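You operate a simulated robot arm through the tools that you are given. There is no shell and no other tool. Be economical: measure what you need, move in short steps, check, and stop when the job is done.

You run a simulated two-armed robot. Do the job below in one go: nothing can be reset, and whatever is moved stays where it is left.

## Task
Make up the blue case: fit the clipboard's ring on its coupling, add the numbered block, then lock it.
Fine: the ring's colour and the block's number stand on the clipboard; shut the rings drawer. Where these are worked on the way, their far stop is far enough and under half their travel is too little: rings drawer.

The check looks at the end state, three seconds after you hand in, the way a careful person would. Anything else that was tipped, shoved, dropped, spilled or broken makes it a failure.

## Robot
Two 7-joint arms with two-finger parallel grippers on one trunk, on a base that drives. Base frame: it is fixed to the floor where the robot stands at the start and does not move with it; the origin is under the middle of the robot, x ahead of it, y to its left, z up. Lengths are in cm, angles in degrees, forces in N, time in s.
The left shoulder is at the start at [6, 14.3, 93.6], the right one opposite. With the tool pointing down near the work surface each hand reaches from about 30 to 72 cm from the robot's upright axis, wherever it stands, measured 20 degrees to its own side. Places, roughly: blue case [75, 100, 100]; blue catch [70, 100, 90]; blue lid [90, 110, 100]; case [80, 110, 90]; coupling [125, -25, 100]; purple catch [110, 0, 130]; rings drawer [110, 10, 90]; top of the issue table [100, 80, 90]. Payload 1.57 kg a hand.
The TCP of each hand is the grasp point between the finger pads, 3 cm short of the fingertips. In the tool frame z runs along the fingers and y along their closing line. Largest opening 11 cm; finger width 2.4, thickness 1.2; the body of the gripper, 4.8 by 11.2 cm, starts 7.8 cm behind the TCP.
Orientation is told as [roll, pitch, yaw] about the base's x, y, z axes, in that order, counted from this pose: with the fingers straight down and closing along the base's y, the tool's x points along the base's -x, its y along +y and its z along -z.

## Interface
- The arms move only by the tool step_arm. It takes "left_commands", "right_commands" or both (then of equal length, played together; a hand with none holds still); each is a list of rows, each an object of numbers (a shift or turn left out is 0, a gripper value left out holds the last): "claw": the opening, from 0 (shut) to 1 (fully open); "tx", "ty", "tz": the shift along the tool's x, y, z in cm; "wx", "wy", "wz": the turn, a rotation vector about the tool's x, y, z in degrees. In form: [{"claw": .., "tx": .., "ty": .., "tz": .., "wx": .., "wy": .., "wz": ..}, ...]. A call has 1 to 8 rows; each row shifts and turns the commanded pose from where the row before left it, along the tool's axes as they then stand. A row lasts 0.2 s, in which the tool goes at most 5 cm and 8.6 degrees; a call with a longer step from one row to the next is refused whole, and so is a gripper value outside its range. Where a pose cannot be reached the arm comes as near as it can. A force on the tool above 40 N (or 10 N above the force at the start of the call, whichever is more), or a blocked arm, ends the call early, and 0.2 s more pass. The fingers move at their own pace (about 4.5 cm/s each) and stop on an object; they squeeze with about 35 N. The grip force told is the motor's: it shows also when the fingers shut on nothing. Time passes only in rows, and 0.2 s behind the last, so rows that do not move let the fingers close. It gives the time, the measured TCP pose, the force on the tool (base axes), the opening and the grip force at its end, in the units of the frame above (readings bear some noise), with the torque about the TCP (base axes, N m) and any sound that the robot's microphone picked up, and new pictures: "views" is both (left out), scene, wrist or none (wrist: the cameras of the hands that moved).
- Cameras (640 x 400 px; columns grow to the right, rows downward): "scene" is now at [5.8, 4.86, 155.4]; the picture's right is [0.44, -0.90, 0.00], its down [-0.66, -0.33, -0.68] and it looks along [0.61, 0.30, -0.74] (base axes); focal length 253 px, centre (320, 200). "left" rides on the left gripper at [7, -1.6, -14.1] in its tool frame; the picture's right is [0.23, 0.97, 0.00], its down [-0.86, 0.20, -0.48] and it looks along [-0.47, 0.11, 0.88] (tool axes); focal length 222 px, centre (320, 200). "right" rides on the right gripper at [7, 1.6, -14.1] in its tool frame; the picture's right is [-0.23, 0.97, 0.00], its down [-0.86, -0.20, -0.48] and it looks along [-0.47, -0.11, 0.88] (tool axes); focal length 222 px, centre (320, 200). There is no depth. A picture from a camera that has moved, and an enlarged one, comes with that camera's place and axes in the base frame and with its lens. The place of the scene camera against the robot may be out by one fixed shift of up to 2.5 cm in any direction.
- move_column(by): slides the trunk up (or, below 0, down) by that many cm; the arms and the scene camera ride with it, the base frame stays. It gives what a move gives, with no picture.
- steer(legs): drives the robot by 1 to 6 legs, each [ahead, left, turn to the left] in cm, cm and degrees, along the robot's own axes; the way and the turn of a leg run together, so that a leg with both is an arc; at most 150 cm and 180 degrees a leg. The arms and the cameras ride along, it lands a little off, and it stops where it bumps. It gives what a move gives, and a new picture of the scene camera.
- turn_head(pan, tilt): turns the head with the scene camera to pan (to the left, within 86 degrees either way) and tilt (down, from -29 to 69), counted from straight ahead of the robot. It gives what a move gives, and a new picture of the scene camera.
- enlarge(camera, box): a new picture of the part [left, top, right, bottom] of that camera's present view, enlarged. The clock stands still meanwhile.
- job_done(): hands the job in; it is judged then, once.

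Work in short steps. Places have to be worked out from the pictures, the camera data and where the tool is seen: move nearer, look again, correct. Check each grasp and each placing, and mend what went wrong. You have 120 turns and 260 pictures in all, those below and enlarged ones among them. Open the grippers and draw the arms clear of the work before you hand the job in, unless the task says otherwise; then end with one line.

The tools are called after ">>>" as name(argument=value, ...) on one line, values as JSON. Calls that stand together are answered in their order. step_arm: Moves the arms, as the interface text tells. Its arguments: {"type":"object","properties":{"left_commands":{"type":"array","items":{"type":"object","properties":{"claw":{"type":"number"},"tx":{"type":"number"},"ty":{"type":"number"},"tz":{"type":"number"},"wx":{"type":"number"},"wy":{"type":"number"},"wz":{"type":"number"}}}},"right_commands":{"type":"array","items":{"type":"object","properties":{"claw":{"type":"number"},"tx":{"type":"number"},"ty":{"type":"number"},"tz":{"type":"number"},"wx":{"type":"number"},"wy":{"type":"number"},"wz":{"type":"number"}}}},"views":{"type":"string","enum":["both","scene","wrist","none"]}},"required":[]} The other tools are called the same way: move_column (by) slides the trunk up or down; steer (legs) drives the base; turn_head (pan, tilt) turns the head that bears the scene camera; enlarge (camera, box) takes an enlarged picture of a part of a camera's view; job_done () hands the job in.

At the start:

```text
time: 0.0
left_position: [32.02, 33.11, 112.65]
left_tcp_rot: [0.1, 0.0, 0.0]
left_contact_force: [0.1, 0.5, -0.7]
left_moment: [0.01, -0.02, -0.01]
left_width: 10.97
left_grasp_force: 0.0
right_position: [38.92, -0.77, 106.65]
right_tcp_rot: [0.0, 0.1, 0.0]
right_contact_force: [-0.4, 0.1, -0.4]
right_moment: [0.02, 0.04, -0.01]
right_width: 11.0
right_grasp_force: 0.1
trunk travel left (down, up): [-53.5, 5.5]
robot x, y, heading: [0.03, -0.06, -0.0]
head pan, tilt: [26.4, 47.4]
```

scene: 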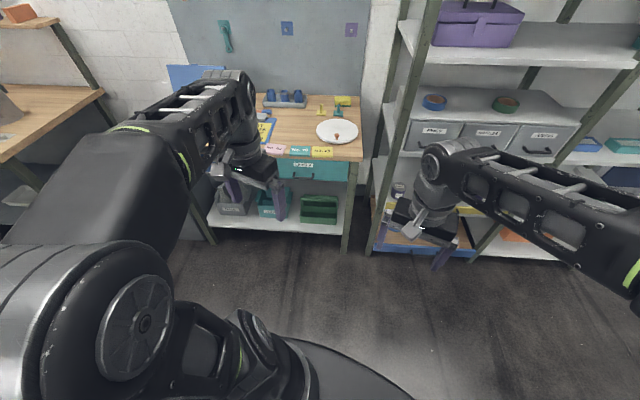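
right: 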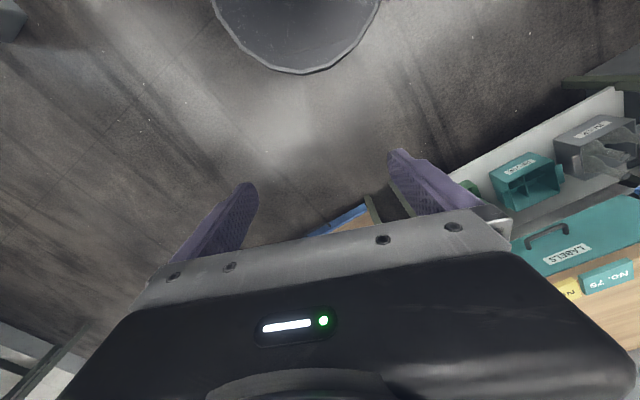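
left: 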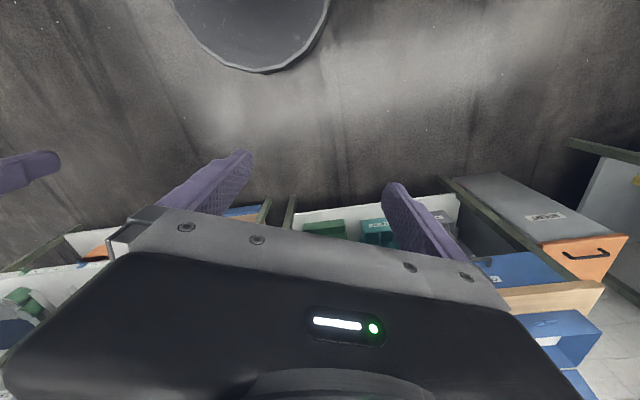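

I start by looking: the table is ahead-left, shelves ahead-right. I enlarge the table and the shelf.

>>> enlarge(camera="scene", box=[160, 50, 380, 190])

>>> enlarge(camera="scene", box=[370, 0, 640, 170])

>>> turn_head(pan=55, tilt=35)

>>> turn_head(pan=0, tilt=30)

```text
2.86 times, centred on (270, 120) of scene
camera zoom: at [5.8, 4.86, 155.4], right [0.44, -0.9, 0.0], down [-0.66, -0.33, -0.68], along [0.61, 0.3, -0.74], focal length 724 px, centre (463, 429)
```

zoom: 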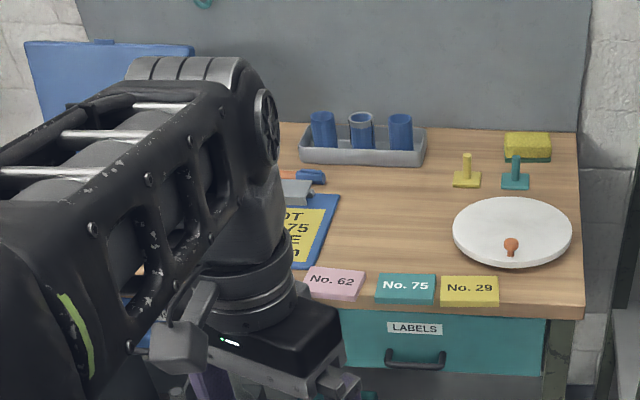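

```text
2.35 times, centred on (505, 85) of scene
camera zoom: at [5.8, 4.86, 155.4], right [0.44, -0.9, 0.0], down [-0.66, -0.33, -0.68], along [0.61, 0.3, -0.74], focal length 596 px, centre (-115, 471)
```

zoom: 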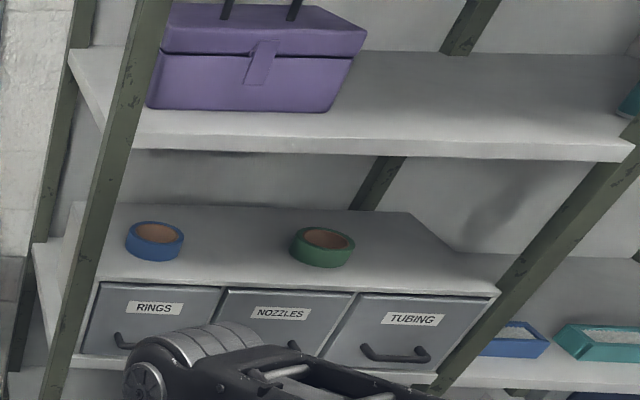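

```text
time: 0.9
left_position: [32.16, 33.17, 112.74]
left_tcp_rot: [0.0, -0.1, 0.0]
left_contact_force: [0.1, -0.1, -0.2]
left_moment: [-0.01, 0.0, 0.0]
left_width: 11.0
left_grasp_force: 0.1
right_position: [39.03, -0.77, 106.6]
right_tcp_rot: [0.0, 0.0, 0.1]
right_contact_force: [0.8, 0.2, 0.2]
right_moment: [-0.03, 0.02, 0.0]
right_width: 10.99
right_grasp_force: 0.0
trunk travel left (down, up): [-53.5, 5.5]
robot x, y, heading: [0.06, 0.08, -0.2]
head pan, tilt: [55.0, 35.0]
camera scene: at [3.76, 8.54, 157.22], right [0.82, -0.57, 0.0], down [-0.33, -0.47, -0.82], along [0.47, 0.67, -0.57], focal length 253 px, centre (320, 200)
```

scene: 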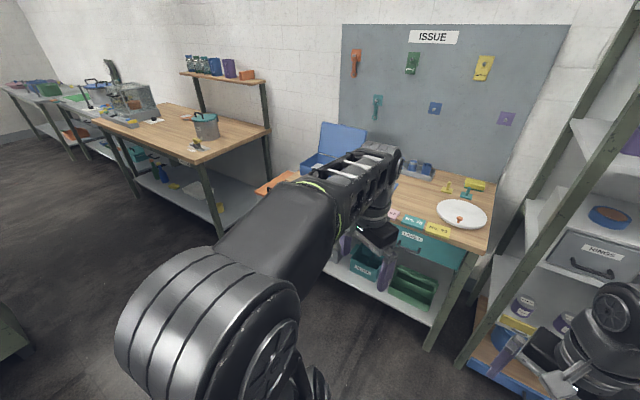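

```text
time: 2.2
left_position: [32.1, 33.11, 112.73]
left_tcp_rot: [0.0, 0.0, 0.0]
left_contact_force: [0.0, -0.4, 1.2]
left_moment: [-0.01, 0.0, -0.02]
left_width: 11.01
left_grasp_force: 0.0
right_position: [38.94, -0.81, 106.68]
right_tcp_rot: [0.0, 0.0, -0.1]
right_contact_force: [-0.1, 0.2, -0.3]
right_moment: [0.0, 0.01, 0.02]
right_width: 11.01
right_grasp_force: 0.0
trunk travel left (down, up): [-53.5, 5.5]
robot x, y, heading: [0.38, 0.05, 0.2]
head pan, tilt: [0.0, 30.0]
camera scene: at [7.74, 1.34, 158.0], right [0.0, -1.0, 0.0], down [-0.5, 0.0, -0.87], along [0.87, 0.0, -0.5], focal length 253 px, centre (320, 200)
```

scene: 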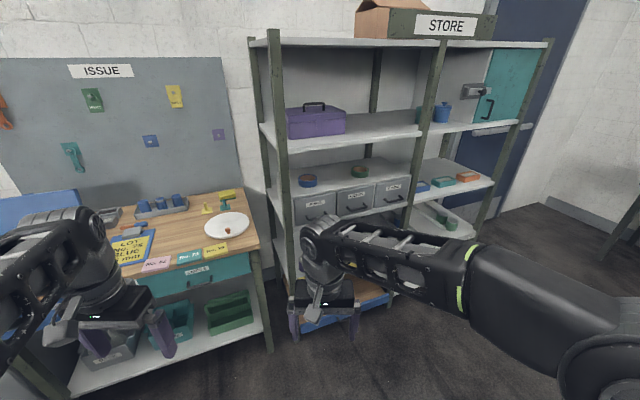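

The clipboard is partly visible; I enlarge it and the right bay of the shelf.

>>> enlarge(camera="scene", box=[60, 170, 270, 300])

>>> enlarge(camera="scene", box=[260, 70, 520, 240])

```text
3.05 times, centred on (165, 235) of scene
camera zoom: at [7.74, 1.34, 158.0], right [0.0, -1.0, 0.0], down [-0.5, 0.0, -0.87], along [0.87, 0.0, -0.5], focal length 772 px, centre (792, 93)
```

zoom: 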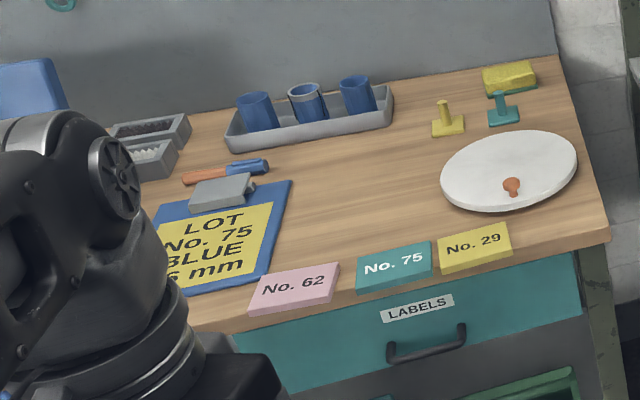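

```text
2.35 times, centred on (390, 155) of scene
camera zoom: at [7.74, 1.34, 158.0], right [0.0, -1.0, 0.0], down [-0.5, 0.0, -0.87], along [0.87, 0.0, -0.5], focal length 596 px, centre (155, 306)
```

zoom: 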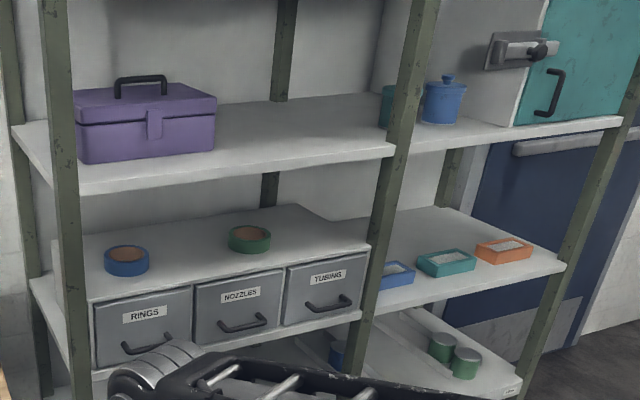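

The clipboard reads "LOT No. 75 BLUE … mm". The wall furniture is turned about 20° left, so I turn and drive nearer, looking at the shelf.

>>> steer(legs=[[0, 0, 20], [30, -25, 0]])

>>> turn_head(pan=-5, tilt=40)

```text
time: 5.7
left_position: [55.52, 28.67, 112.75]
left_tcp_rot: [0.0, 0.0, 19.9]
left_contact_force: [0.5, 0.3, 0.6]
left_moment: [0.01, 0.06, -0.02]
left_width: 11.0
left_grasp_force: 0.1
right_position: [73.58, -0.79, 106.62]
right_tcp_rot: [0.0, 0.0, 19.8]
right_contact_force: [-0.1, 0.3, 0.8]
right_moment: [0.01, 0.01, -0.02]
right_width: 10.98
right_grasp_force: 0.0
trunk travel left (down, up): [-53.5, 5.5]
robot x, y, heading: [36.33, -13.38, 19.9]
head pan, tilt: [0.0, 30.0]
camera scene: at [44.0, -10.0, 158.0], right [0.34, -0.94, 0.0], down [-0.47, -0.17, -0.87], along [0.81, 0.29, -0.5], focal length 253 px, centre (320, 200)
```

scene: 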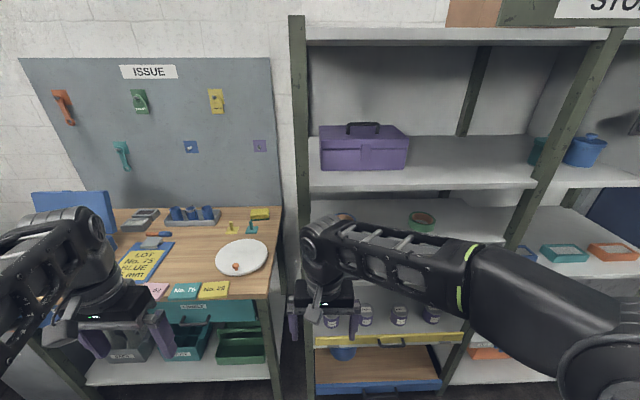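

```text
time: 6.4
left_position: [55.5, 28.78, 112.74]
left_tcp_rot: [0.0, 0.0, 19.7]
left_contact_force: [0.5, 0.8, -0.6]
left_moment: [-0.02, 0.02, -0.01]
left_width: 11.01
left_grasp_force: 0.1
right_position: [73.43, -0.8, 106.62]
right_tcp_rot: [-0.1, 0.1, 19.7]
right_contact_force: [0.5, -1.0, 0.3]
right_moment: [-0.01, -0.02, -0.02]
right_width: 11.0
right_grasp_force: 0.1
trunk travel left (down, up): [-53.5, 5.5]
robot x, y, heading: [36.54, -13.15, 19.8]
head pan, tilt: [-5.0, 40.0]
camera scene: at [43.61, -10.85, 156.47], right [0.26, -0.97, 0.0], down [-0.62, -0.16, -0.77], along [0.74, 0.2, -0.64], focal length 253 px, centre (320, 200)
```

scene: 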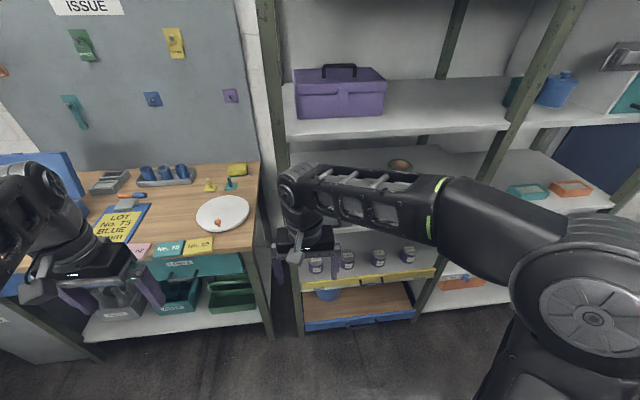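

The right arm hides the drawers. I pitch the right hand forward so its camera looks into the shelf.

>>> step_arm(right_commands=[{"wy": -8.5}, {"wy": -8.5}, {"wy": -8.5}, {"wy": -8.5}, {"wy": -8.5}, {"wy": -8.5}, {"wy": -8.5}])

```text
time: 8.0
left_position: [55.42, 28.87, 112.71]
left_tcp_rot: [-0.2, 0.0, 19.7]
left_contact_force: [0.0, 0.8, 0.5]
left_moment: [-0.03, -0.02, 0.0]
left_width: 11.01
left_grasp_force: 0.0
right_position: [73.54, -0.28, 106.95]
right_tcp_rot: [-0.2, -59.4, 19.9]
right_contact_force: [-0.6, -0.2, 0.1]
right_moment: [0.02, 0.01, 0.0]
right_width: 11.01
right_grasp_force: 0.1
right hand out of reach, approached as far as the arm can: row 7
trunk travel left (down, up): [-53.5, 5.5]
robot x, y, heading: [36.31, -13.33, 19.9]
head pan, tilt: [-5.0, 40.0]
camera scene: at [43.63, -10.77, 156.47], right [0.26, -0.97, 0.0], down [-0.62, -0.17, -0.77], along [0.74, 0.2, -0.64], focal length 253 px, centre (320, 200)
camera right: at [58.23, -3.98, 107.95], right [-0.22, 0.96, 0.19], down [0.09, -0.18, 0.98], along [0.97, 0.23, -0.05], focal length 222 px, centre (320, 200)
```

scene: 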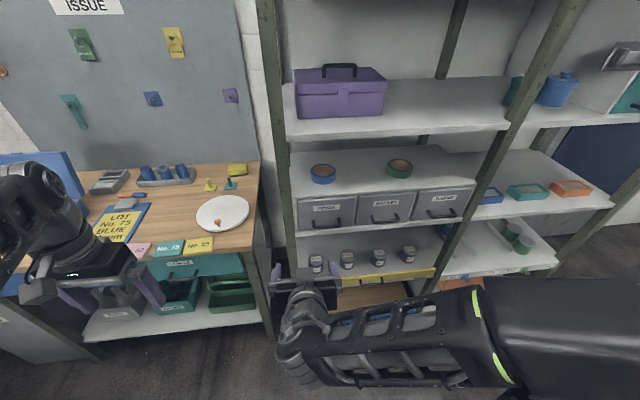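
right: 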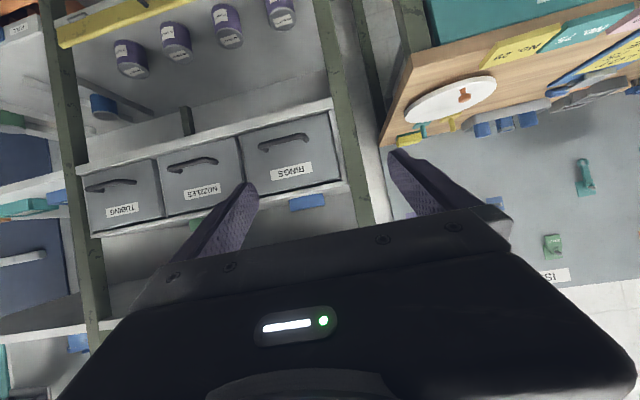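

Now the drawers are open to view. I enlarge the shelf, the right bay and the table for detail.

>>> enlarge(camera="scene", box=[280, 130, 480, 255])

>>> enlarge(camera="scene", box=[440, 60, 640, 285])

>>> enlarge(camera="scene", box=[0, 140, 270, 310])

```text
3.20 times, centred on (380, 192) of scene
camera zoom: at [43.63, -10.77, 156.47], right [0.26, -0.97, 0.0], down [-0.62, -0.17, -0.77], along [0.74, 0.2, -0.64], focal length 811 px, centre (128, 224)
```

zoom: 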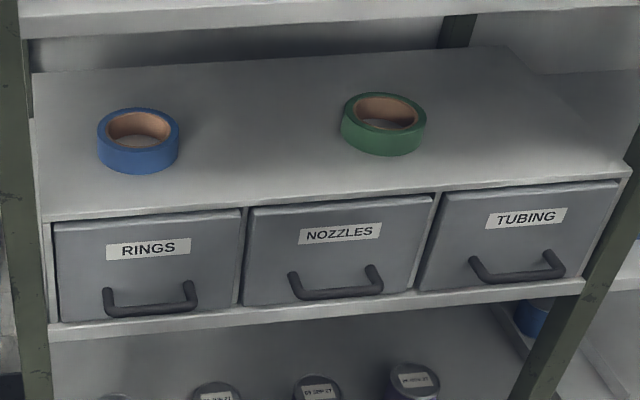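

```text
1.78 times, centred on (540, 172) of scene
camera zoom: at [43.63, -10.77, 156.47], right [0.26, -0.97, 0.0], down [-0.62, -0.17, -0.77], along [0.74, 0.2, -0.64], focal length 450 px, centre (-71, 249)
```

zoom: 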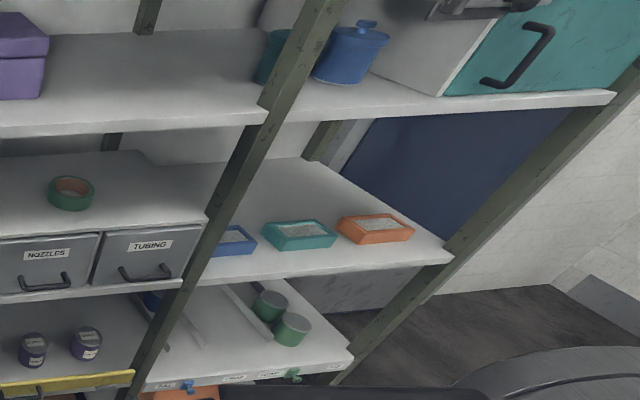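

```text
2.35 times, centred on (135, 225) of scene
camera zoom: at [43.63, -10.77, 156.47], right [0.26, -0.97, 0.0], down [-0.62, -0.17, -0.77], along [0.74, 0.2, -0.64], focal length 596 px, centre (755, 141)
```

zoom: 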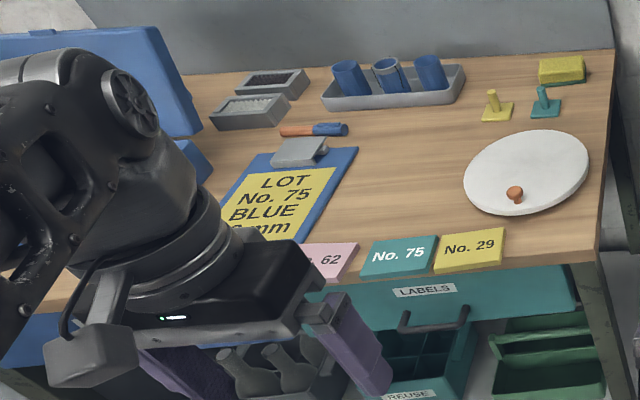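

I tilt the left hand forward to see the table's left part (the blue case) with its camera.

>>> step_arm(left_commands=[{"wy": -8.5, "tz": -3}, {"wy": -8.5, "tz": -3}, {"wy": -8.5, "tz": -3}, {"wy": -8.5}, {"wx": 8.5}, {"wx": 8.5}, {"wx": 8.5}])

```text
time: 9.6
left_position: [54.27, 28.29, 121.5]
left_tcp_rot: [-25.7, -34.0, 19.8]
left_contact_force: [0.0, 0.3, -0.1]
left_moment: [-0.03, 0.0, -0.03]
left_width: 11.03
left_grasp_force: 0.0
right_position: [73.65, -0.24, 106.93]
right_tcp_rot: [-0.2, -59.3, 19.8]
right_contact_force: [-0.6, -0.2, 0.9]
right_moment: [-0.02, 0.0, -0.03]
right_width: 10.99
right_grasp_force: 0.1
trunk travel left (down, up): [-53.5, 5.5]
robot x, y, heading: [36.33, -13.36, 19.8]
head pan, tilt: [-5.0, 40.0]
camera scene: at [43.62, -10.75, 156.47], right [0.26, -0.97, 0.0], down [-0.62, -0.17, -0.77], along [0.74, 0.2, -0.64], focal length 253 px, centre (320, 200)
camera left: at [40.05, 28.07, 128.82], right [-0.25, 0.84, -0.48], down [0.35, 0.54, 0.76], along [0.9, 0.02, -0.43], focal length 222 px, centre (320, 200)
```

scene: 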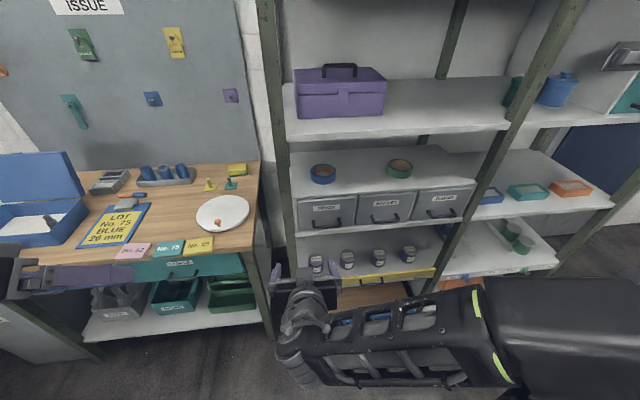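
left: 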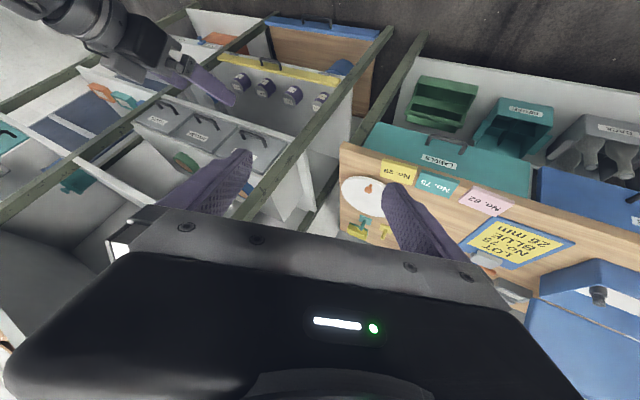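

The blue case is now visible in both views; I enlarge it.

>>> enlarge(camera="scene", box=[0, 140, 200, 270])

>>> enlarge(camera="left", box=[440, 160, 640, 400])

```text
3.08 times, centred on (100, 205) of scene
camera zoom: at [43.62, -10.75, 156.47], right [0.26, -0.97, 0.0], down [-0.62, -0.17, -0.77], along [0.74, 0.2, -0.64], focal length 780 px, centre (997, 185)
```

zoom: 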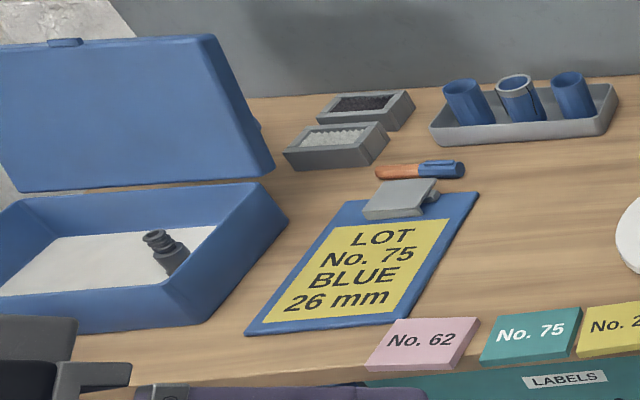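

```text
1.67 times, centred on (540, 280) of left
camera zoom: at [40.05, 28.07, 128.82], right [-0.25, 0.84, -0.48], down [0.35, 0.54, 0.76], along [0.9, 0.02, -0.43], focal length 370 px, centre (-47, 67)
```

zoom: 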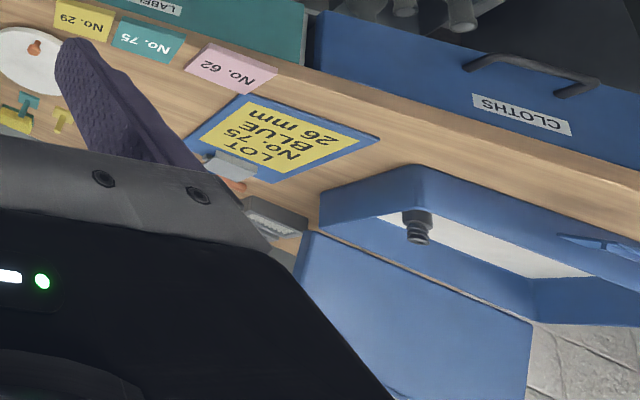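

The coupling stands inside the open blue case; the ring is BLUE (26 mm), block No. 75 (teal). Next the rings drawer: I bring the right hand forward and level, to grip the horizontal handle.

>>> step_arm(right_commands=[{"wy": -7.5, "tz": 4.0, "tx": -2.0}, {"wy": -7.5, "tz": 4.25, "tx": -1.47}, {"wy": -7.5, "tz": 4.4, "tx": -0.9}, {"wy": -7.5, "tz": 4.5, "tx": -0.3}, {"wz": 8.5}, {"wz": 8.5}, {"wz": 8.5}, {"wz": 8.5}], views="scene")

>>> step_arm(right_commands=[{"wz": 8.5}, {"wz": 8.5}, {"wz": 8.5}, {"wz": 8.5}, {"wz": 8.5}, {"wz": 8.5}, {"wz": 5}])

```text
time: 11.4
left_position: [54.27, 28.19, 121.59]
left_tcp_rot: [-25.6, -34.0, 19.8]
left_contact_force: [-0.2, 0.7, 0.6]
left_moment: [-0.02, -0.03, 0.01]
left_width: 11.0
left_grasp_force: 0.0
right_position: [92.36, 6.03, 107.59]
right_tcp_rot: [88.3, -56.0, -68.5]
right_contact_force: [0.4, -0.2, 0.0]
right_moment: [0.0, 0.01, -0.01]
right_width: 10.99
right_grasp_force: 0.1
right hand out of reach, approached as far as the arm can: row 7, 8
trunk travel left (down, up): [-53.5, 5.5]
robot x, y, heading: [36.76, -13.42, 19.7]
head pan, tilt: [-5.0, 40.0]
camera scene: at [43.68, -10.9, 156.47], right [0.26, -0.97, 0.0], down [-0.62, -0.16, -0.77], along [0.74, 0.2, -0.64], focal length 253 px, centre (320, 200)
```

scene: 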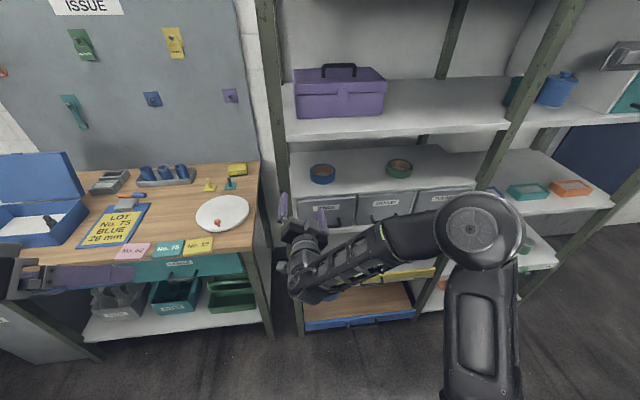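

```text
time: 13.0
left_position: [54.21, 28.14, 121.55]
left_tcp_rot: [-25.5, -34.1, 19.8]
left_contact_force: [-0.6, -0.1, 0.2]
left_moment: [-0.01, -0.02, 0.02]
left_width: 10.99
left_grasp_force: 0.0
right_position: [98.87, 4.76, 118.34]
right_tcp_rot: [88.7, -0.1, -70.0]
right_contact_force: [-0.1, -0.1, 0.6]
right_moment: [0.06, 0.01, -0.01]
right_width: 11.01
right_grasp_force: 0.1
right hand out of reach, approached as far as the arm can: row 1, 2, 3, 4, 5, 6, 7
trunk travel left (down, up): [-53.5, 5.5]
robot x, y, heading: [36.6, -13.24, 19.7]
head pan, tilt: [-5.0, 40.0]
camera scene: at [43.63, -10.87, 156.47], right [0.26, -0.97, 0.0], down [-0.62, -0.16, -0.77], along [0.74, 0.2, -0.64], focal length 253 px, centre (320, 200)
camera right: at [83.28, 6.62, 120.3], right [0.1, -0.2, 0.97], down [-0.16, -0.97, -0.19], along [0.98, -0.14, -0.13], focal length 222 px, centre (320, 200)
```

scene: 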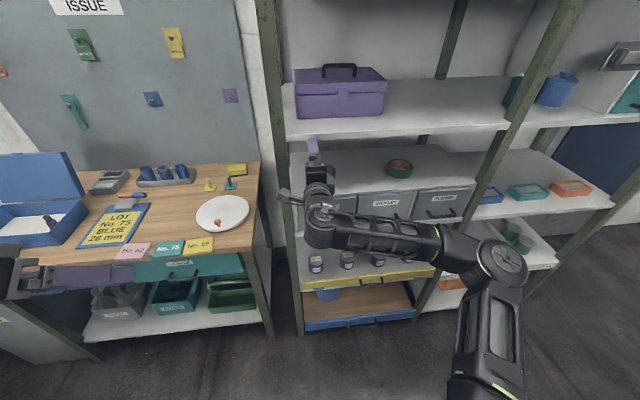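
right: 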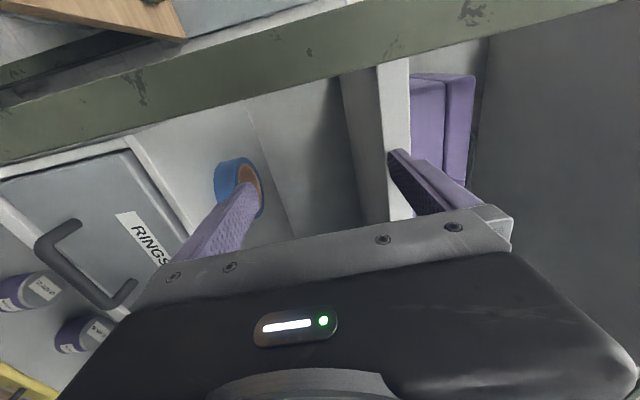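

The hand is level and closes vertically, but higher and more forward than asked. I back off and lower it.

>>> step_arm(right_commands=[{"tz": -4}, {"tz": -4}, {"ty": -4}, {"ty": -4}, {"ty": -4}])

```text
time: 14.2
left_position: [54.28, 28.26, 121.46]
left_tcp_rot: [-25.6, -34.1, 19.8]
left_contact_force: [0.6, 0.2, -0.6]
left_moment: [0.01, -0.02, 0.04]
left_width: 10.99
left_grasp_force: 0.1
right_position: [96.9, -1.69, 116.2]
right_tcp_rot: [88.1, -0.3, -69.9]
right_contact_force: [0.0, 0.6, -0.7]
right_moment: [0.03, -0.03, 0.01]
right_width: 11.03
right_grasp_force: 0.1
right hand out of reach, approached as far as the arm can: row 1, 2, 3, 4, 5
trunk travel left (down, up): [-53.5, 5.5]
robot x, y, heading: [36.38, -13.63, 19.8]
head pan, tilt: [-5.0, 40.0]
camera scene: at [43.6, -10.9, 156.47], right [0.26, -0.97, 0.0], down [-0.62, -0.16, -0.77], along [0.74, 0.2, -0.64], focal length 253 px, centre (320, 200)
camera right: at [81.29, 0.06, 118.21], right [0.11, -0.2, 0.97], down [-0.16, -0.97, -0.18], along [0.98, -0.14, -0.14], focal length 222 px, centre (320, 200)
```

scene: 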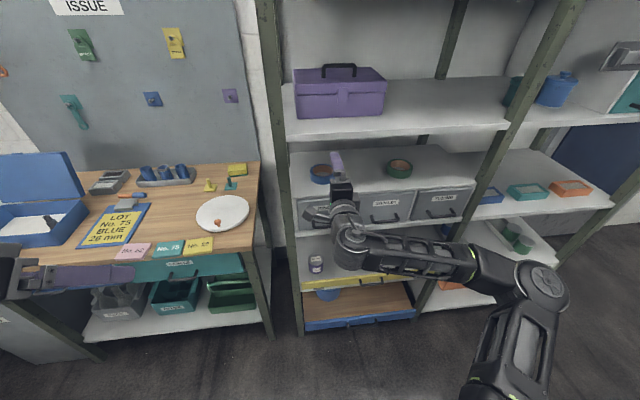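
right: 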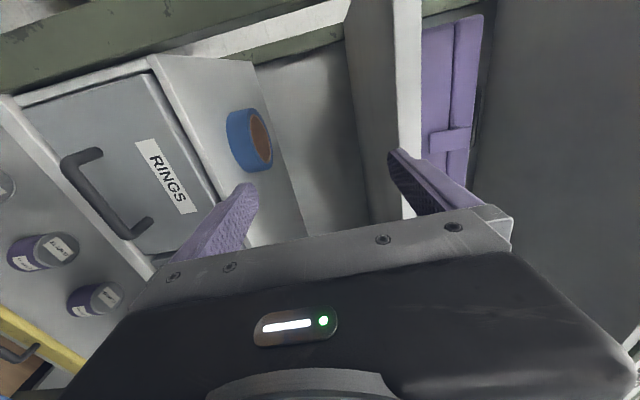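

The pose sits at a joint limit this way round. I turn the hand the other way (roll back through neutral and on to the far side).

>>> step_arm(right_commands=[{"wz": -8.5, "tz": 1}, {"wz": -8.5, "tz": 1}, {"wz": -8.5, "tz": 1}, {"wz": -8.5}, {"wz": -8.5}, {"wz": -8.5}, {"wz": -8.5}, {"wz": -8.5}], views="none")

>>> step_arm(right_commands=[{"wz": -8.5}, {"wz": -8.5}, {"wz": -8.5}, {"wz": -8.5}, {"wz": -8.5}, {"wz": -8.5}, {"wz": -8.5}, {"wz": -8.5}], views="none")

>>> step_arm(right_commands=[{"wz": -8.5}, {"wz": -8.5}, {"wz": -8.5}, {"wz": -8.5}, {"wz": -8.5}, {"wz": -3.6}])

```text
time: 16.0
left_position: [54.32, 28.17, 121.55]
left_tcp_rot: [-25.5, -34.0, 19.8]
left_contact_force: [0.4, 0.7, 0.2]
left_moment: [0.01, 0.0, 0.02]
left_width: 11.01
left_grasp_force: 0.1
right_position: [99.64, -0.91, 115.79]
right_tcp_rot: [88.7, -68.1, -68.9]
right_contact_force: [0.0, 0.1, -0.1]
right_moment: [0.01, 0.04, 0.01]
right_width: 11.01
right_grasp_force: 0.0
trunk travel left (down, up): [-53.5, 5.5]
robot x, y, heading: [36.77, -13.38, 19.9]
head pan, tilt: [-5.0, 40.0]
```

```text
time: 17.8
left_position: [54.2, 28.23, 121.64]
left_tcp_rot: [-25.5, -34.0, 19.9]
left_contact_force: [0.8, 0.1, 0.8]
left_moment: [-0.01, 0.02, 0.02]
left_width: 11.01
left_grasp_force: 0.1
right_position: [99.71, -0.81, 115.92]
right_tcp_rot: [-89.2, -43.8, 109.3]
right_contact_force: [-0.4, -0.4, 0.0]
right_moment: [0.02, -0.01, 0.02]
right_width: 11.01
right_grasp_force: 0.1
trunk travel left (down, up): [-53.5, 5.5]
robot x, y, heading: [36.47, -13.37, 20.0]
head pan, tilt: [-5.0, 40.0]
```

```text
time: 19.2
left_position: [54.13, 28.22, 121.55]
left_tcp_rot: [-25.5, -34.0, 19.7]
left_contact_force: [0.4, -0.1, 0.1]
left_moment: [-0.02, 0.01, 0.01]
left_width: 10.97
left_grasp_force: 0.0
right_position: [99.63, -0.93, 116.08]
right_tcp_rot: [-89.6, 2.3, 109.8]
right_contact_force: [-0.3, 0.0, 0.4]
right_moment: [0.01, 0.0, 0.0]
right_width: 11.0
right_grasp_force: 0.1
trunk travel left (down, up): [-53.5, 5.5]
robot x, y, heading: [36.59, -13.15, 19.6]
head pan, tilt: [-5.0, 40.0]
camera scene: at [43.61, -10.86, 156.47], right [0.26, -0.97, 0.0], down [-0.62, -0.16, -0.77], along [0.74, 0.2, -0.64], focal length 253 px, centre (320, 200)
camera right: at [88.73, -12.22, 114.67], right [-0.07, 0.18, -0.98], down [-0.74, 0.65, 0.17], along [0.67, 0.74, 0.08], focal length 222 px, centre (320, 200)
```

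scene: 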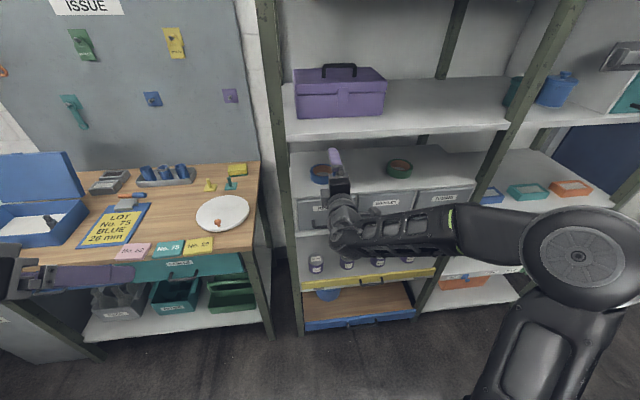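
right: 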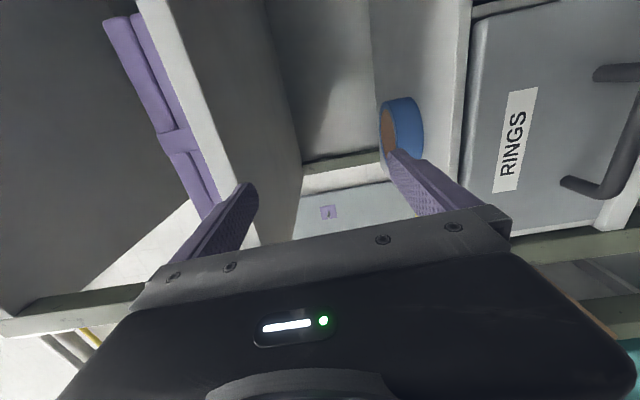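

This way round it tracks well. I retreat slightly and lower towards the handle's height, then look.

>>> step_arm(right_commands=[{"tz": -4}, {"ty": 4.5}, {"ty": 4.5}, {"ty": 4.5}, {"ty": 4.5}, {"ty": 4.5}])

```text
time: 20.6
left_position: [54.27, 28.35, 121.68]
left_tcp_rot: [-25.5, -34.1, 19.8]
left_contact_force: [-0.2, 0.1, 0.1]
left_moment: [0.02, 0.01, -0.02]
left_width: 11.02
left_grasp_force: 0.0
right_position: [96.05, -3.07, 93.65]
right_tcp_rot: [-89.5, 2.1, 109.7]
right_contact_force: [0.6, -0.1, 0.5]
right_moment: [0.04, 0.02, -0.02]
right_width: 10.97
right_grasp_force: 0.1
trunk travel left (down, up): [-53.5, 5.5]
robot x, y, heading: [36.64, -13.43, 19.8]
head pan, tilt: [-5.0, 40.0]
camera scene: at [43.63, -10.77, 156.48], right [0.26, -0.97, 0.0], down [-0.62, -0.16, -0.77], along [0.74, 0.2, -0.64], focal length 253 px, centre (320, 200)
camera right: at [85.26, -14.42, 92.31], right [-0.07, 0.18, -0.98], down [-0.74, 0.65, 0.17], along [0.67, 0.74, 0.09], focal length 222 px, centre (320, 200)
```

scene: 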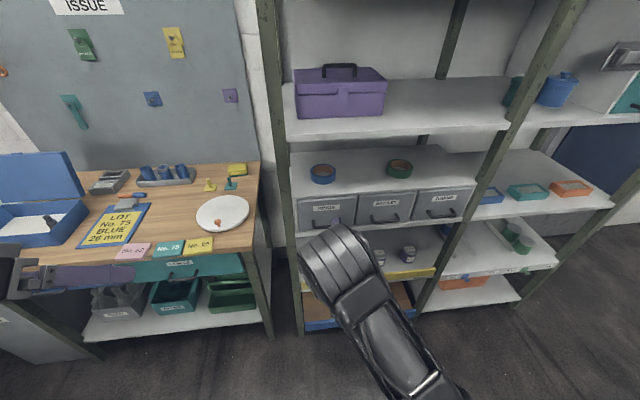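
right: 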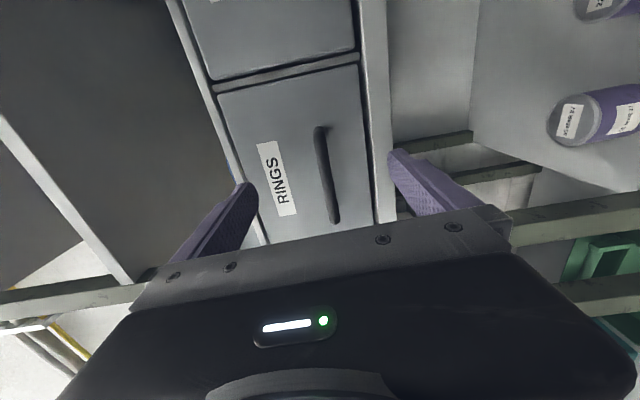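

Handle bar is at about z 93.4, right at the hand's height, 11 cm ahead and 3 cm to the left. I half-close, shift left, and advance most of the way.

>>> step_arm(right_commands=[{"claw": 0.55, "tx": -3}, {"tz": 3}, {"tz": 3}, {"tz": 1.5}])

```text
time: 21.5
left_position: [54.26, 28.19, 121.5]
left_tcp_rot: [-25.5, -33.9, 19.7]
left_contact_force: [-0.5, -0.4, -0.2]
left_moment: [-0.01, 0.04, -0.05]
left_width: 11.0
left_grasp_force: 0.1
right_position: [100.87, 1.69, 93.06]
right_tcp_rot: [-89.2, 2.1, 109.8]
right_contact_force: [-18.4, -9.4, 3.7]
right_moment: [0.59, -0.74, 0.19]
right_width: 6.36
right_grasp_force: 2.3
trunk travel left (down, up): [-53.5, 5.5]
robot x, y, heading: [36.18, -13.68, 19.9]
head pan, tilt: [-5.0, 40.0]
stopped in row 4 (right hand): the force on the tool passed its limit at 49 N (the readings are from after the stop); the commanded pose is now the measured one
camera scene: at [43.49, -10.92, 156.48], right [0.25, -0.97, 0.0], down [-0.62, -0.16, -0.77], along [0.74, 0.2, -0.64], focal length 253 px, centre (320, 200)
camera right: at [90.03, -9.69, 91.79], right [-0.08, 0.17, -0.98], down [-0.74, 0.65, 0.17], along [0.67, 0.74, 0.08], focal length 222 px, centre (320, 200)
```

scene: 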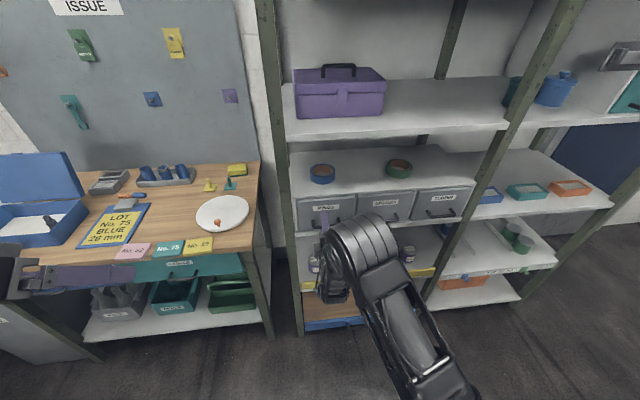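
right: 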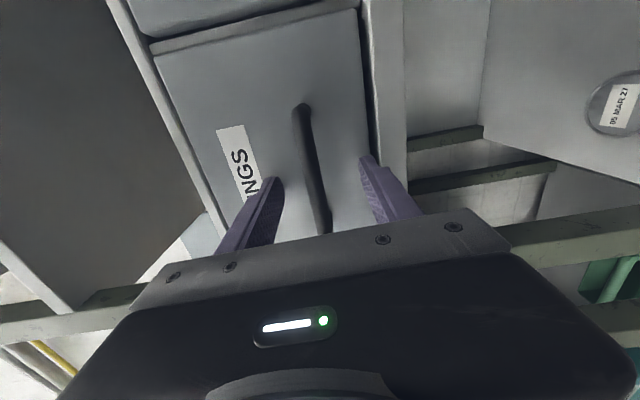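

The fingertips touch the drawer front and straddle the bar. I back 0.5 cm and close.

>>> step_arm(right_commands=[{"tz": -0.6}, {"claw": 0}, {"claw": 0}, {"claw": 0}, {"claw": 0}], views="wrist")

```text
time: 22.7
left_position: [54.25, 28.12, 121.61]
left_tcp_rot: [-25.7, -34.0, 19.8]
left_contact_force: [0.3, 0.5, -1.4]
left_moment: [0.05, 0.04, 0.01]
left_width: 11.0
left_grasp_force: 0.1
right_position: [100.59, 1.62, 93.19]
right_tcp_rot: [-89.4, 2.0, 109.8]
right_contact_force: [1.6, 1.3, 9.5]
right_moment: [0.5, 0.16, 0.01]
right_width: 1.26
right_grasp_force: 23.6
trunk travel left (down, up): [-53.5, 5.5]
robot x, y, heading: [36.69, -13.37, 20.0]
head pan, tilt: [-5.0, 40.0]
camera right: at [89.65, -9.73, 91.91], right [-0.07, 0.18, -0.98], down [-0.74, 0.65, 0.17], along [0.67, 0.74, 0.08], focal length 222 px, centre (320, 200)
```

right: 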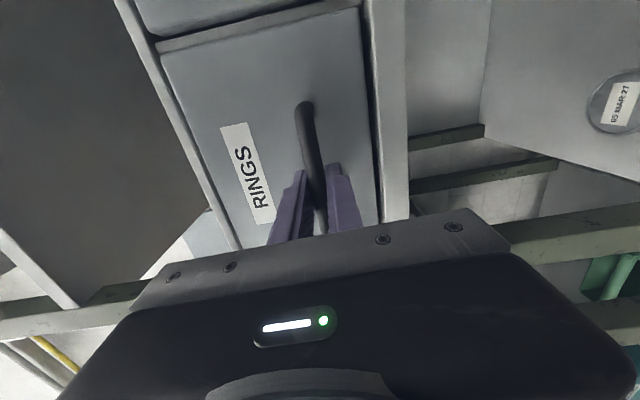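

The bar is gripped (1.26 cm). I pull the drawer out in small steps.

>>> step_arm(right_commands=[{"tz": -2}, {"tz": -2.5}, {"tz": -2.5}, {"tz": -2.5}, {"tz": -2.5}])

```text
time: 23.9
left_position: [54.22, 27.97, 121.63]
left_tcp_rot: [-25.3, -34.0, 19.7]
left_contact_force: [0.9, -0.7, 0.4]
left_moment: [0.0, -0.02, 0.0]
left_width: 10.98
left_grasp_force: 0.2
right_position: [89.16, -2.92, 93.24]
right_tcp_rot: [-89.1, 2.1, 109.7]
right_contact_force: [2.4, -8.3, 7.1]
right_moment: [0.6, 0.3, -0.48]
right_width: 1.23
right_grasp_force: 29.4
trunk travel left (down, up): [-53.5, 5.5]
robot x, y, heading: [36.54, -13.34, 19.9]
head pan, tilt: [-5.0, 40.0]
camera scene: at [43.55, -11.04, 156.46], right [0.25, -0.97, 0.0], down [-0.62, -0.16, -0.77], along [0.74, 0.2, -0.64], focal length 253 px, centre (320, 200)
camera right: at [78.28, -14.23, 92.03], right [-0.08, 0.17, -0.98], down [-0.74, 0.65, 0.18], along [0.67, 0.74, 0.08], focal length 222 px, centre (320, 200)
```

scene: 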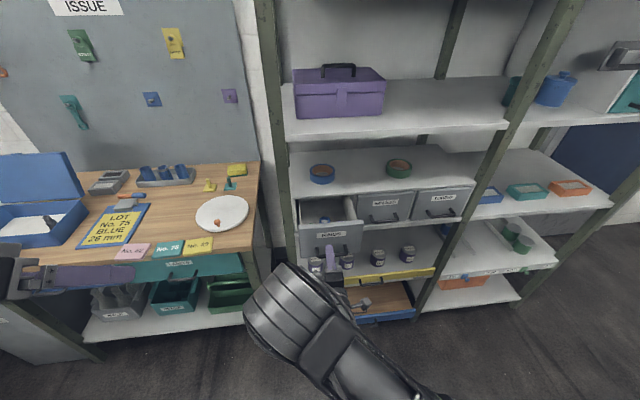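
right: 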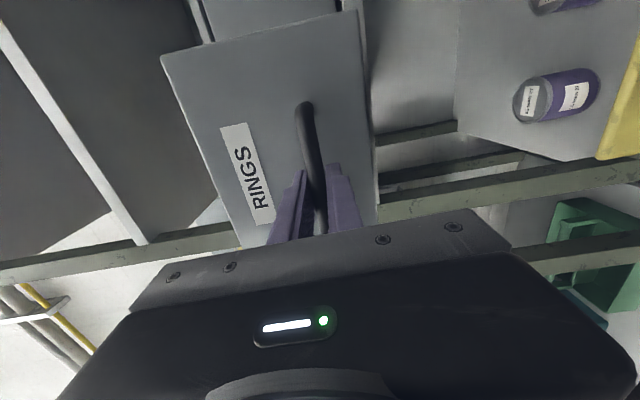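

Drawer is sliding (about 12 cm). I look into it from the scene camera, then pull on.

>>> step_arm(right_commands=[{"tz": -2.5}, {"tz": -2.5}, {"tz": -2}], views="none")

>>> enlarge(camera="scene", box=[270, 150, 420, 280])

```text
time: 24.7
left_position: [54.35, 27.84, 121.68]
left_tcp_rot: [-25.3, -33.9, 19.7]
left_contact_force: [0.8, -0.5, 0.0]
left_moment: [-0.01, 0.0, 0.02]
left_width: 11.01
left_grasp_force: 0.0
right_position: [83.03, -5.21, 93.14]
right_tcp_rot: [-89.4, 2.0, 109.5]
right_contact_force: [8.3, -25.0, 10.6]
right_moment: [0.73, 0.27, 0.0]
right_width: 1.24
right_grasp_force: 29.6
right hand out of reach, approached as far as the arm can: row 3
trunk travel left (down, up): [-53.5, 5.5]
robot x, y, heading: [36.64, -13.71, 19.9]
head pan, tilt: [-5.0, 40.0]
```

```text
3.08 times, centred on (345, 215) of scene
camera zoom: at [43.61, -11.24, 156.49], right [0.25, -0.97, 0.0], down [-0.62, -0.16, -0.77], along [0.74, 0.2, -0.64], focal length 780 px, centre (243, 154)
```

zoom: 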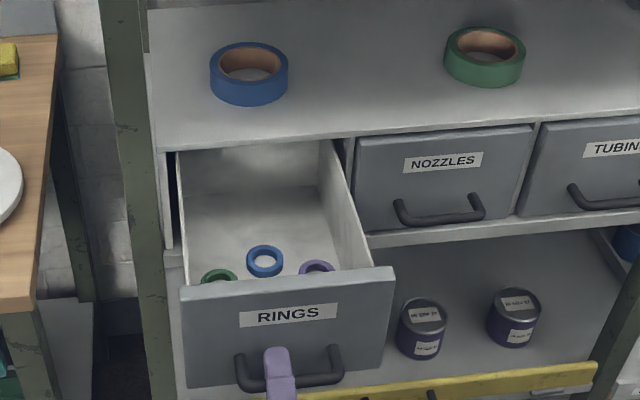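

The drawer is ~18 cm out; the blue ring lies in the middle behind the front. I release the handle and back the base off.

>>> step_arm(right_commands=[{"claw": 0.4}, {}, {}], views="none")

>>> steer(legs=[[-10, 0, 0]])

```text
time: 25.5
left_position: [54.34, 28.09, 121.43]
left_tcp_rot: [-25.5, -34.0, 19.7]
left_contact_force: [-1.0, 0.6, 0.5]
left_moment: [0.02, -0.02, 0.04]
left_width: 10.98
left_grasp_force: 0.1
right_position: [82.83, -4.73, 93.09]
right_tcp_rot: [-89.3, 2.1, 109.9]
right_contact_force: [-0.4, 0.8, -0.5]
right_moment: [-0.01, -0.02, 0.02]
right_width: 4.4
right_grasp_force: 0.1
trunk travel left (down, up): [-53.5, 5.5]
robot x, y, heading: [36.48, -13.29, 20.1]
head pan, tilt: [-5.0, 40.0]
```

```text
time: 26.7
left_position: [44.75, 24.79, 121.51]
left_tcp_rot: [-25.4, -34.0, 19.7]
left_contact_force: [0.0, -0.6, 0.3]
left_moment: [0.01, -0.01, 0.0]
left_width: 10.99
left_grasp_force: 0.0
right_position: [73.5, -8.06, 93.18]
right_tcp_rot: [-89.4, 2.1, 109.6]
right_contact_force: [0.4, 0.1, -0.3]
right_moment: [-0.02, -0.01, -0.02]
right_width: 4.41
right_grasp_force: 0.0
trunk travel left (down, up): [-53.5, 5.5]
robot x, y, heading: [27.27, -16.52, 20.1]
head pan, tilt: [-5.0, 40.0]
camera scene: at [34.02, -14.3, 156.48], right [0.25, -0.97, 0.0], down [-0.62, -0.16, -0.77], along [0.74, 0.2, -0.64], focal length 253 px, centre (320, 200)
```

scene: 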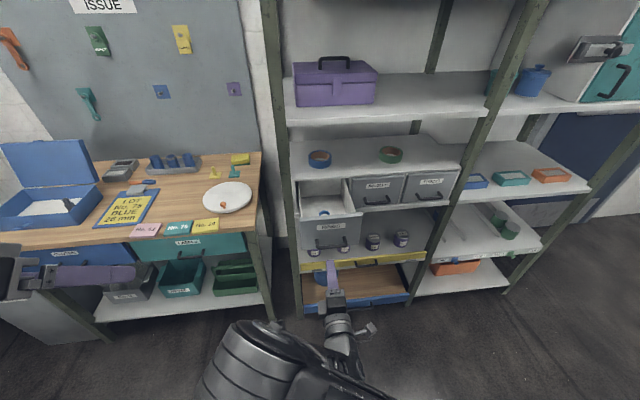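

I level the left hand again (for picking from above) and pull the right hand aside.

>>> step_arm(left_commands=[{"wx": -8.5}, {"wx": -8.5}, {"wx": -8.5}, {"wy": 8.5}, {"wy": 8.5}, {"wy": 8.5}, {"wy": 8.5}], right_commands=[{"tx": 3, "tz": -2}, {"tx": 3, "tz": -2}, {"tx": 3, "tz": -2}, {"tx": 3, "tz": -2}, {"tx": 3}, {}, {}], views="none")

```text
time: 27.8
left_position: [44.29, 25.23, 121.43]
left_tcp_rot: [0.2, -22.3, 21.1]
left_contact_force: [-0.9, -0.4, -0.4]
left_moment: [0.02, -0.03, -0.03]
left_width: 11.04
left_grasp_force: 0.1
right_position: [76.09, -14.91, 92.25]
right_tcp_rot: [-96.6, -10.7, 108.9]
right_contact_force: [0.5, 0.1, 0.3]
right_moment: [0.02, -0.05, 0.01]
right_width: 4.39
right_grasp_force: 0.0
right hand out of reach, approached as far as the arm can: row 1, 2, 3, 4, 5
trunk travel left (down, up): [-53.5, 5.5]
robot x, y, heading: [27.27, -17.07, 19.7]
head pan, tilt: [-5.0, 40.0]
stopped in row 5 (right hand): the arm was blocked; the commanded pose is now the measured one
```

The right arm is at its limit but out of the way. I drive right and ahead so the left hand can reach into the drawer.

>>> steer(legs=[[0, -25, 0], [17, 0, 0]])

>>> step_arm(left_commands=[{"ty": -4, "tx": -3}, {"ty": -4, "tx": -3}, {"tx": -4}, {"tx": -3}], views="both")

```text
time: 30.7
left_position: [68.94, 7.42, 121.5]
left_tcp_rot: [0.1, -22.3, 20.7]
left_contact_force: [0.1, -0.1, 0.1]
left_moment: [-0.05, 0.02, 0.0]
left_width: 10.98
left_grasp_force: 0.0
right_position: [100.45, -32.71, 92.11]
right_tcp_rot: [-96.4, -10.7, 108.7]
right_contact_force: [-0.5, -0.9, -0.8]
right_moment: [0.0, -0.04, -0.01]
right_width: 4.41
right_grasp_force: 0.0
trunk travel left (down, up): [-53.5, 5.5]
robot x, y, heading: [51.24, -34.41, 19.9]
head pan, tilt: [-5.0, 40.0]
camera scene: at [58.64, -31.94, 156.46], right [0.25, -0.97, 0.0], down [-0.62, -0.16, -0.77], along [0.74, 0.19, -0.64], focal length 253 px, centre (320, 200)
```

scene: 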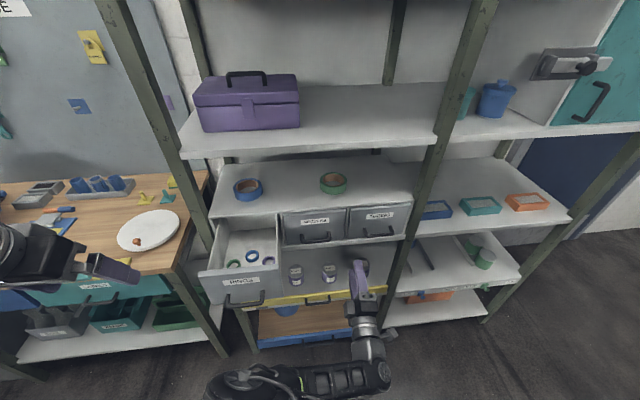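

```text
time: 31.7
left_position: [82.73, 4.92, 126.23]
left_tcp_rot: [0.3, -22.3, 21.9]
left_contact_force: [0.9, -1.0, 0.2]
left_moment: [0.0, -0.02, -0.01]
left_width: 11.03
left_grasp_force: 0.1
right_position: [100.65, -33.48, 91.94]
right_tcp_rot: [-96.1, -10.2, 107.7]
right_contact_force: [-0.7, -0.4, -0.6]
right_moment: [-0.01, 0.0, 0.01]
right_width: 4.41
right_grasp_force: 0.1
trunk travel left (down, up): [-53.5, 5.5]
robot x, y, heading: [51.57, -34.67, 19.8]
head pan, tilt: [-5.0, 40.0]
camera scene: at [58.55, -31.98, 156.46], right [0.25, -0.97, 0.0], down [-0.62, -0.16, -0.77], along [0.74, 0.19, -0.64], focal length 253 px, centre (320, 200)
camera left: at [72.21, -1.05, 136.75], right [-0.56, 0.82, -0.08], down [0.49, 0.41, 0.77], along [0.67, 0.39, -0.64], focal length 222 px, centre (320, 200)
```

scene: 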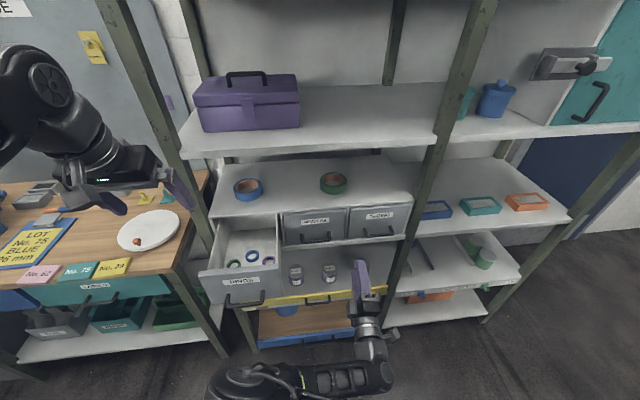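
left: 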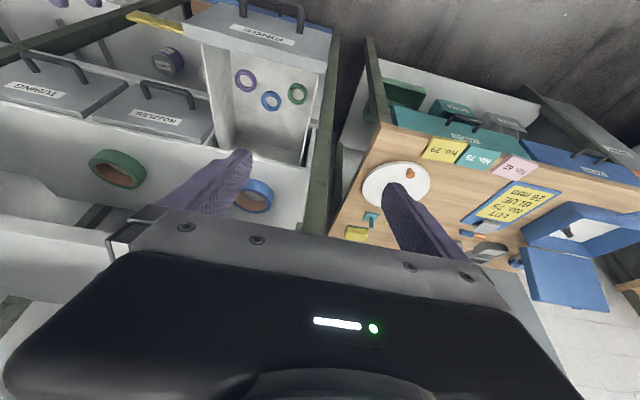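

The left wrist camera sees the rings: blue ≈ (101, 0, 88), neighbours purple and green ~6 cm off. I enlarge to measure ring size.

>>> enlarge(camera="left", box=[190, 10, 350, 170])

```text
2.50 times, centred on (270, 90) of left
camera zoom: at [72.21, -1.05, 136.75], right [-0.56, 0.82, -0.08], down [0.49, 0.41, 0.77], along [0.67, 0.39, -0.64], focal length 555 px, centre (445, 475)
```

zoom: 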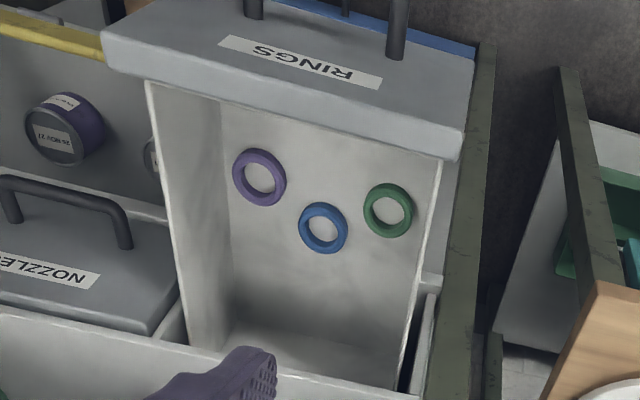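

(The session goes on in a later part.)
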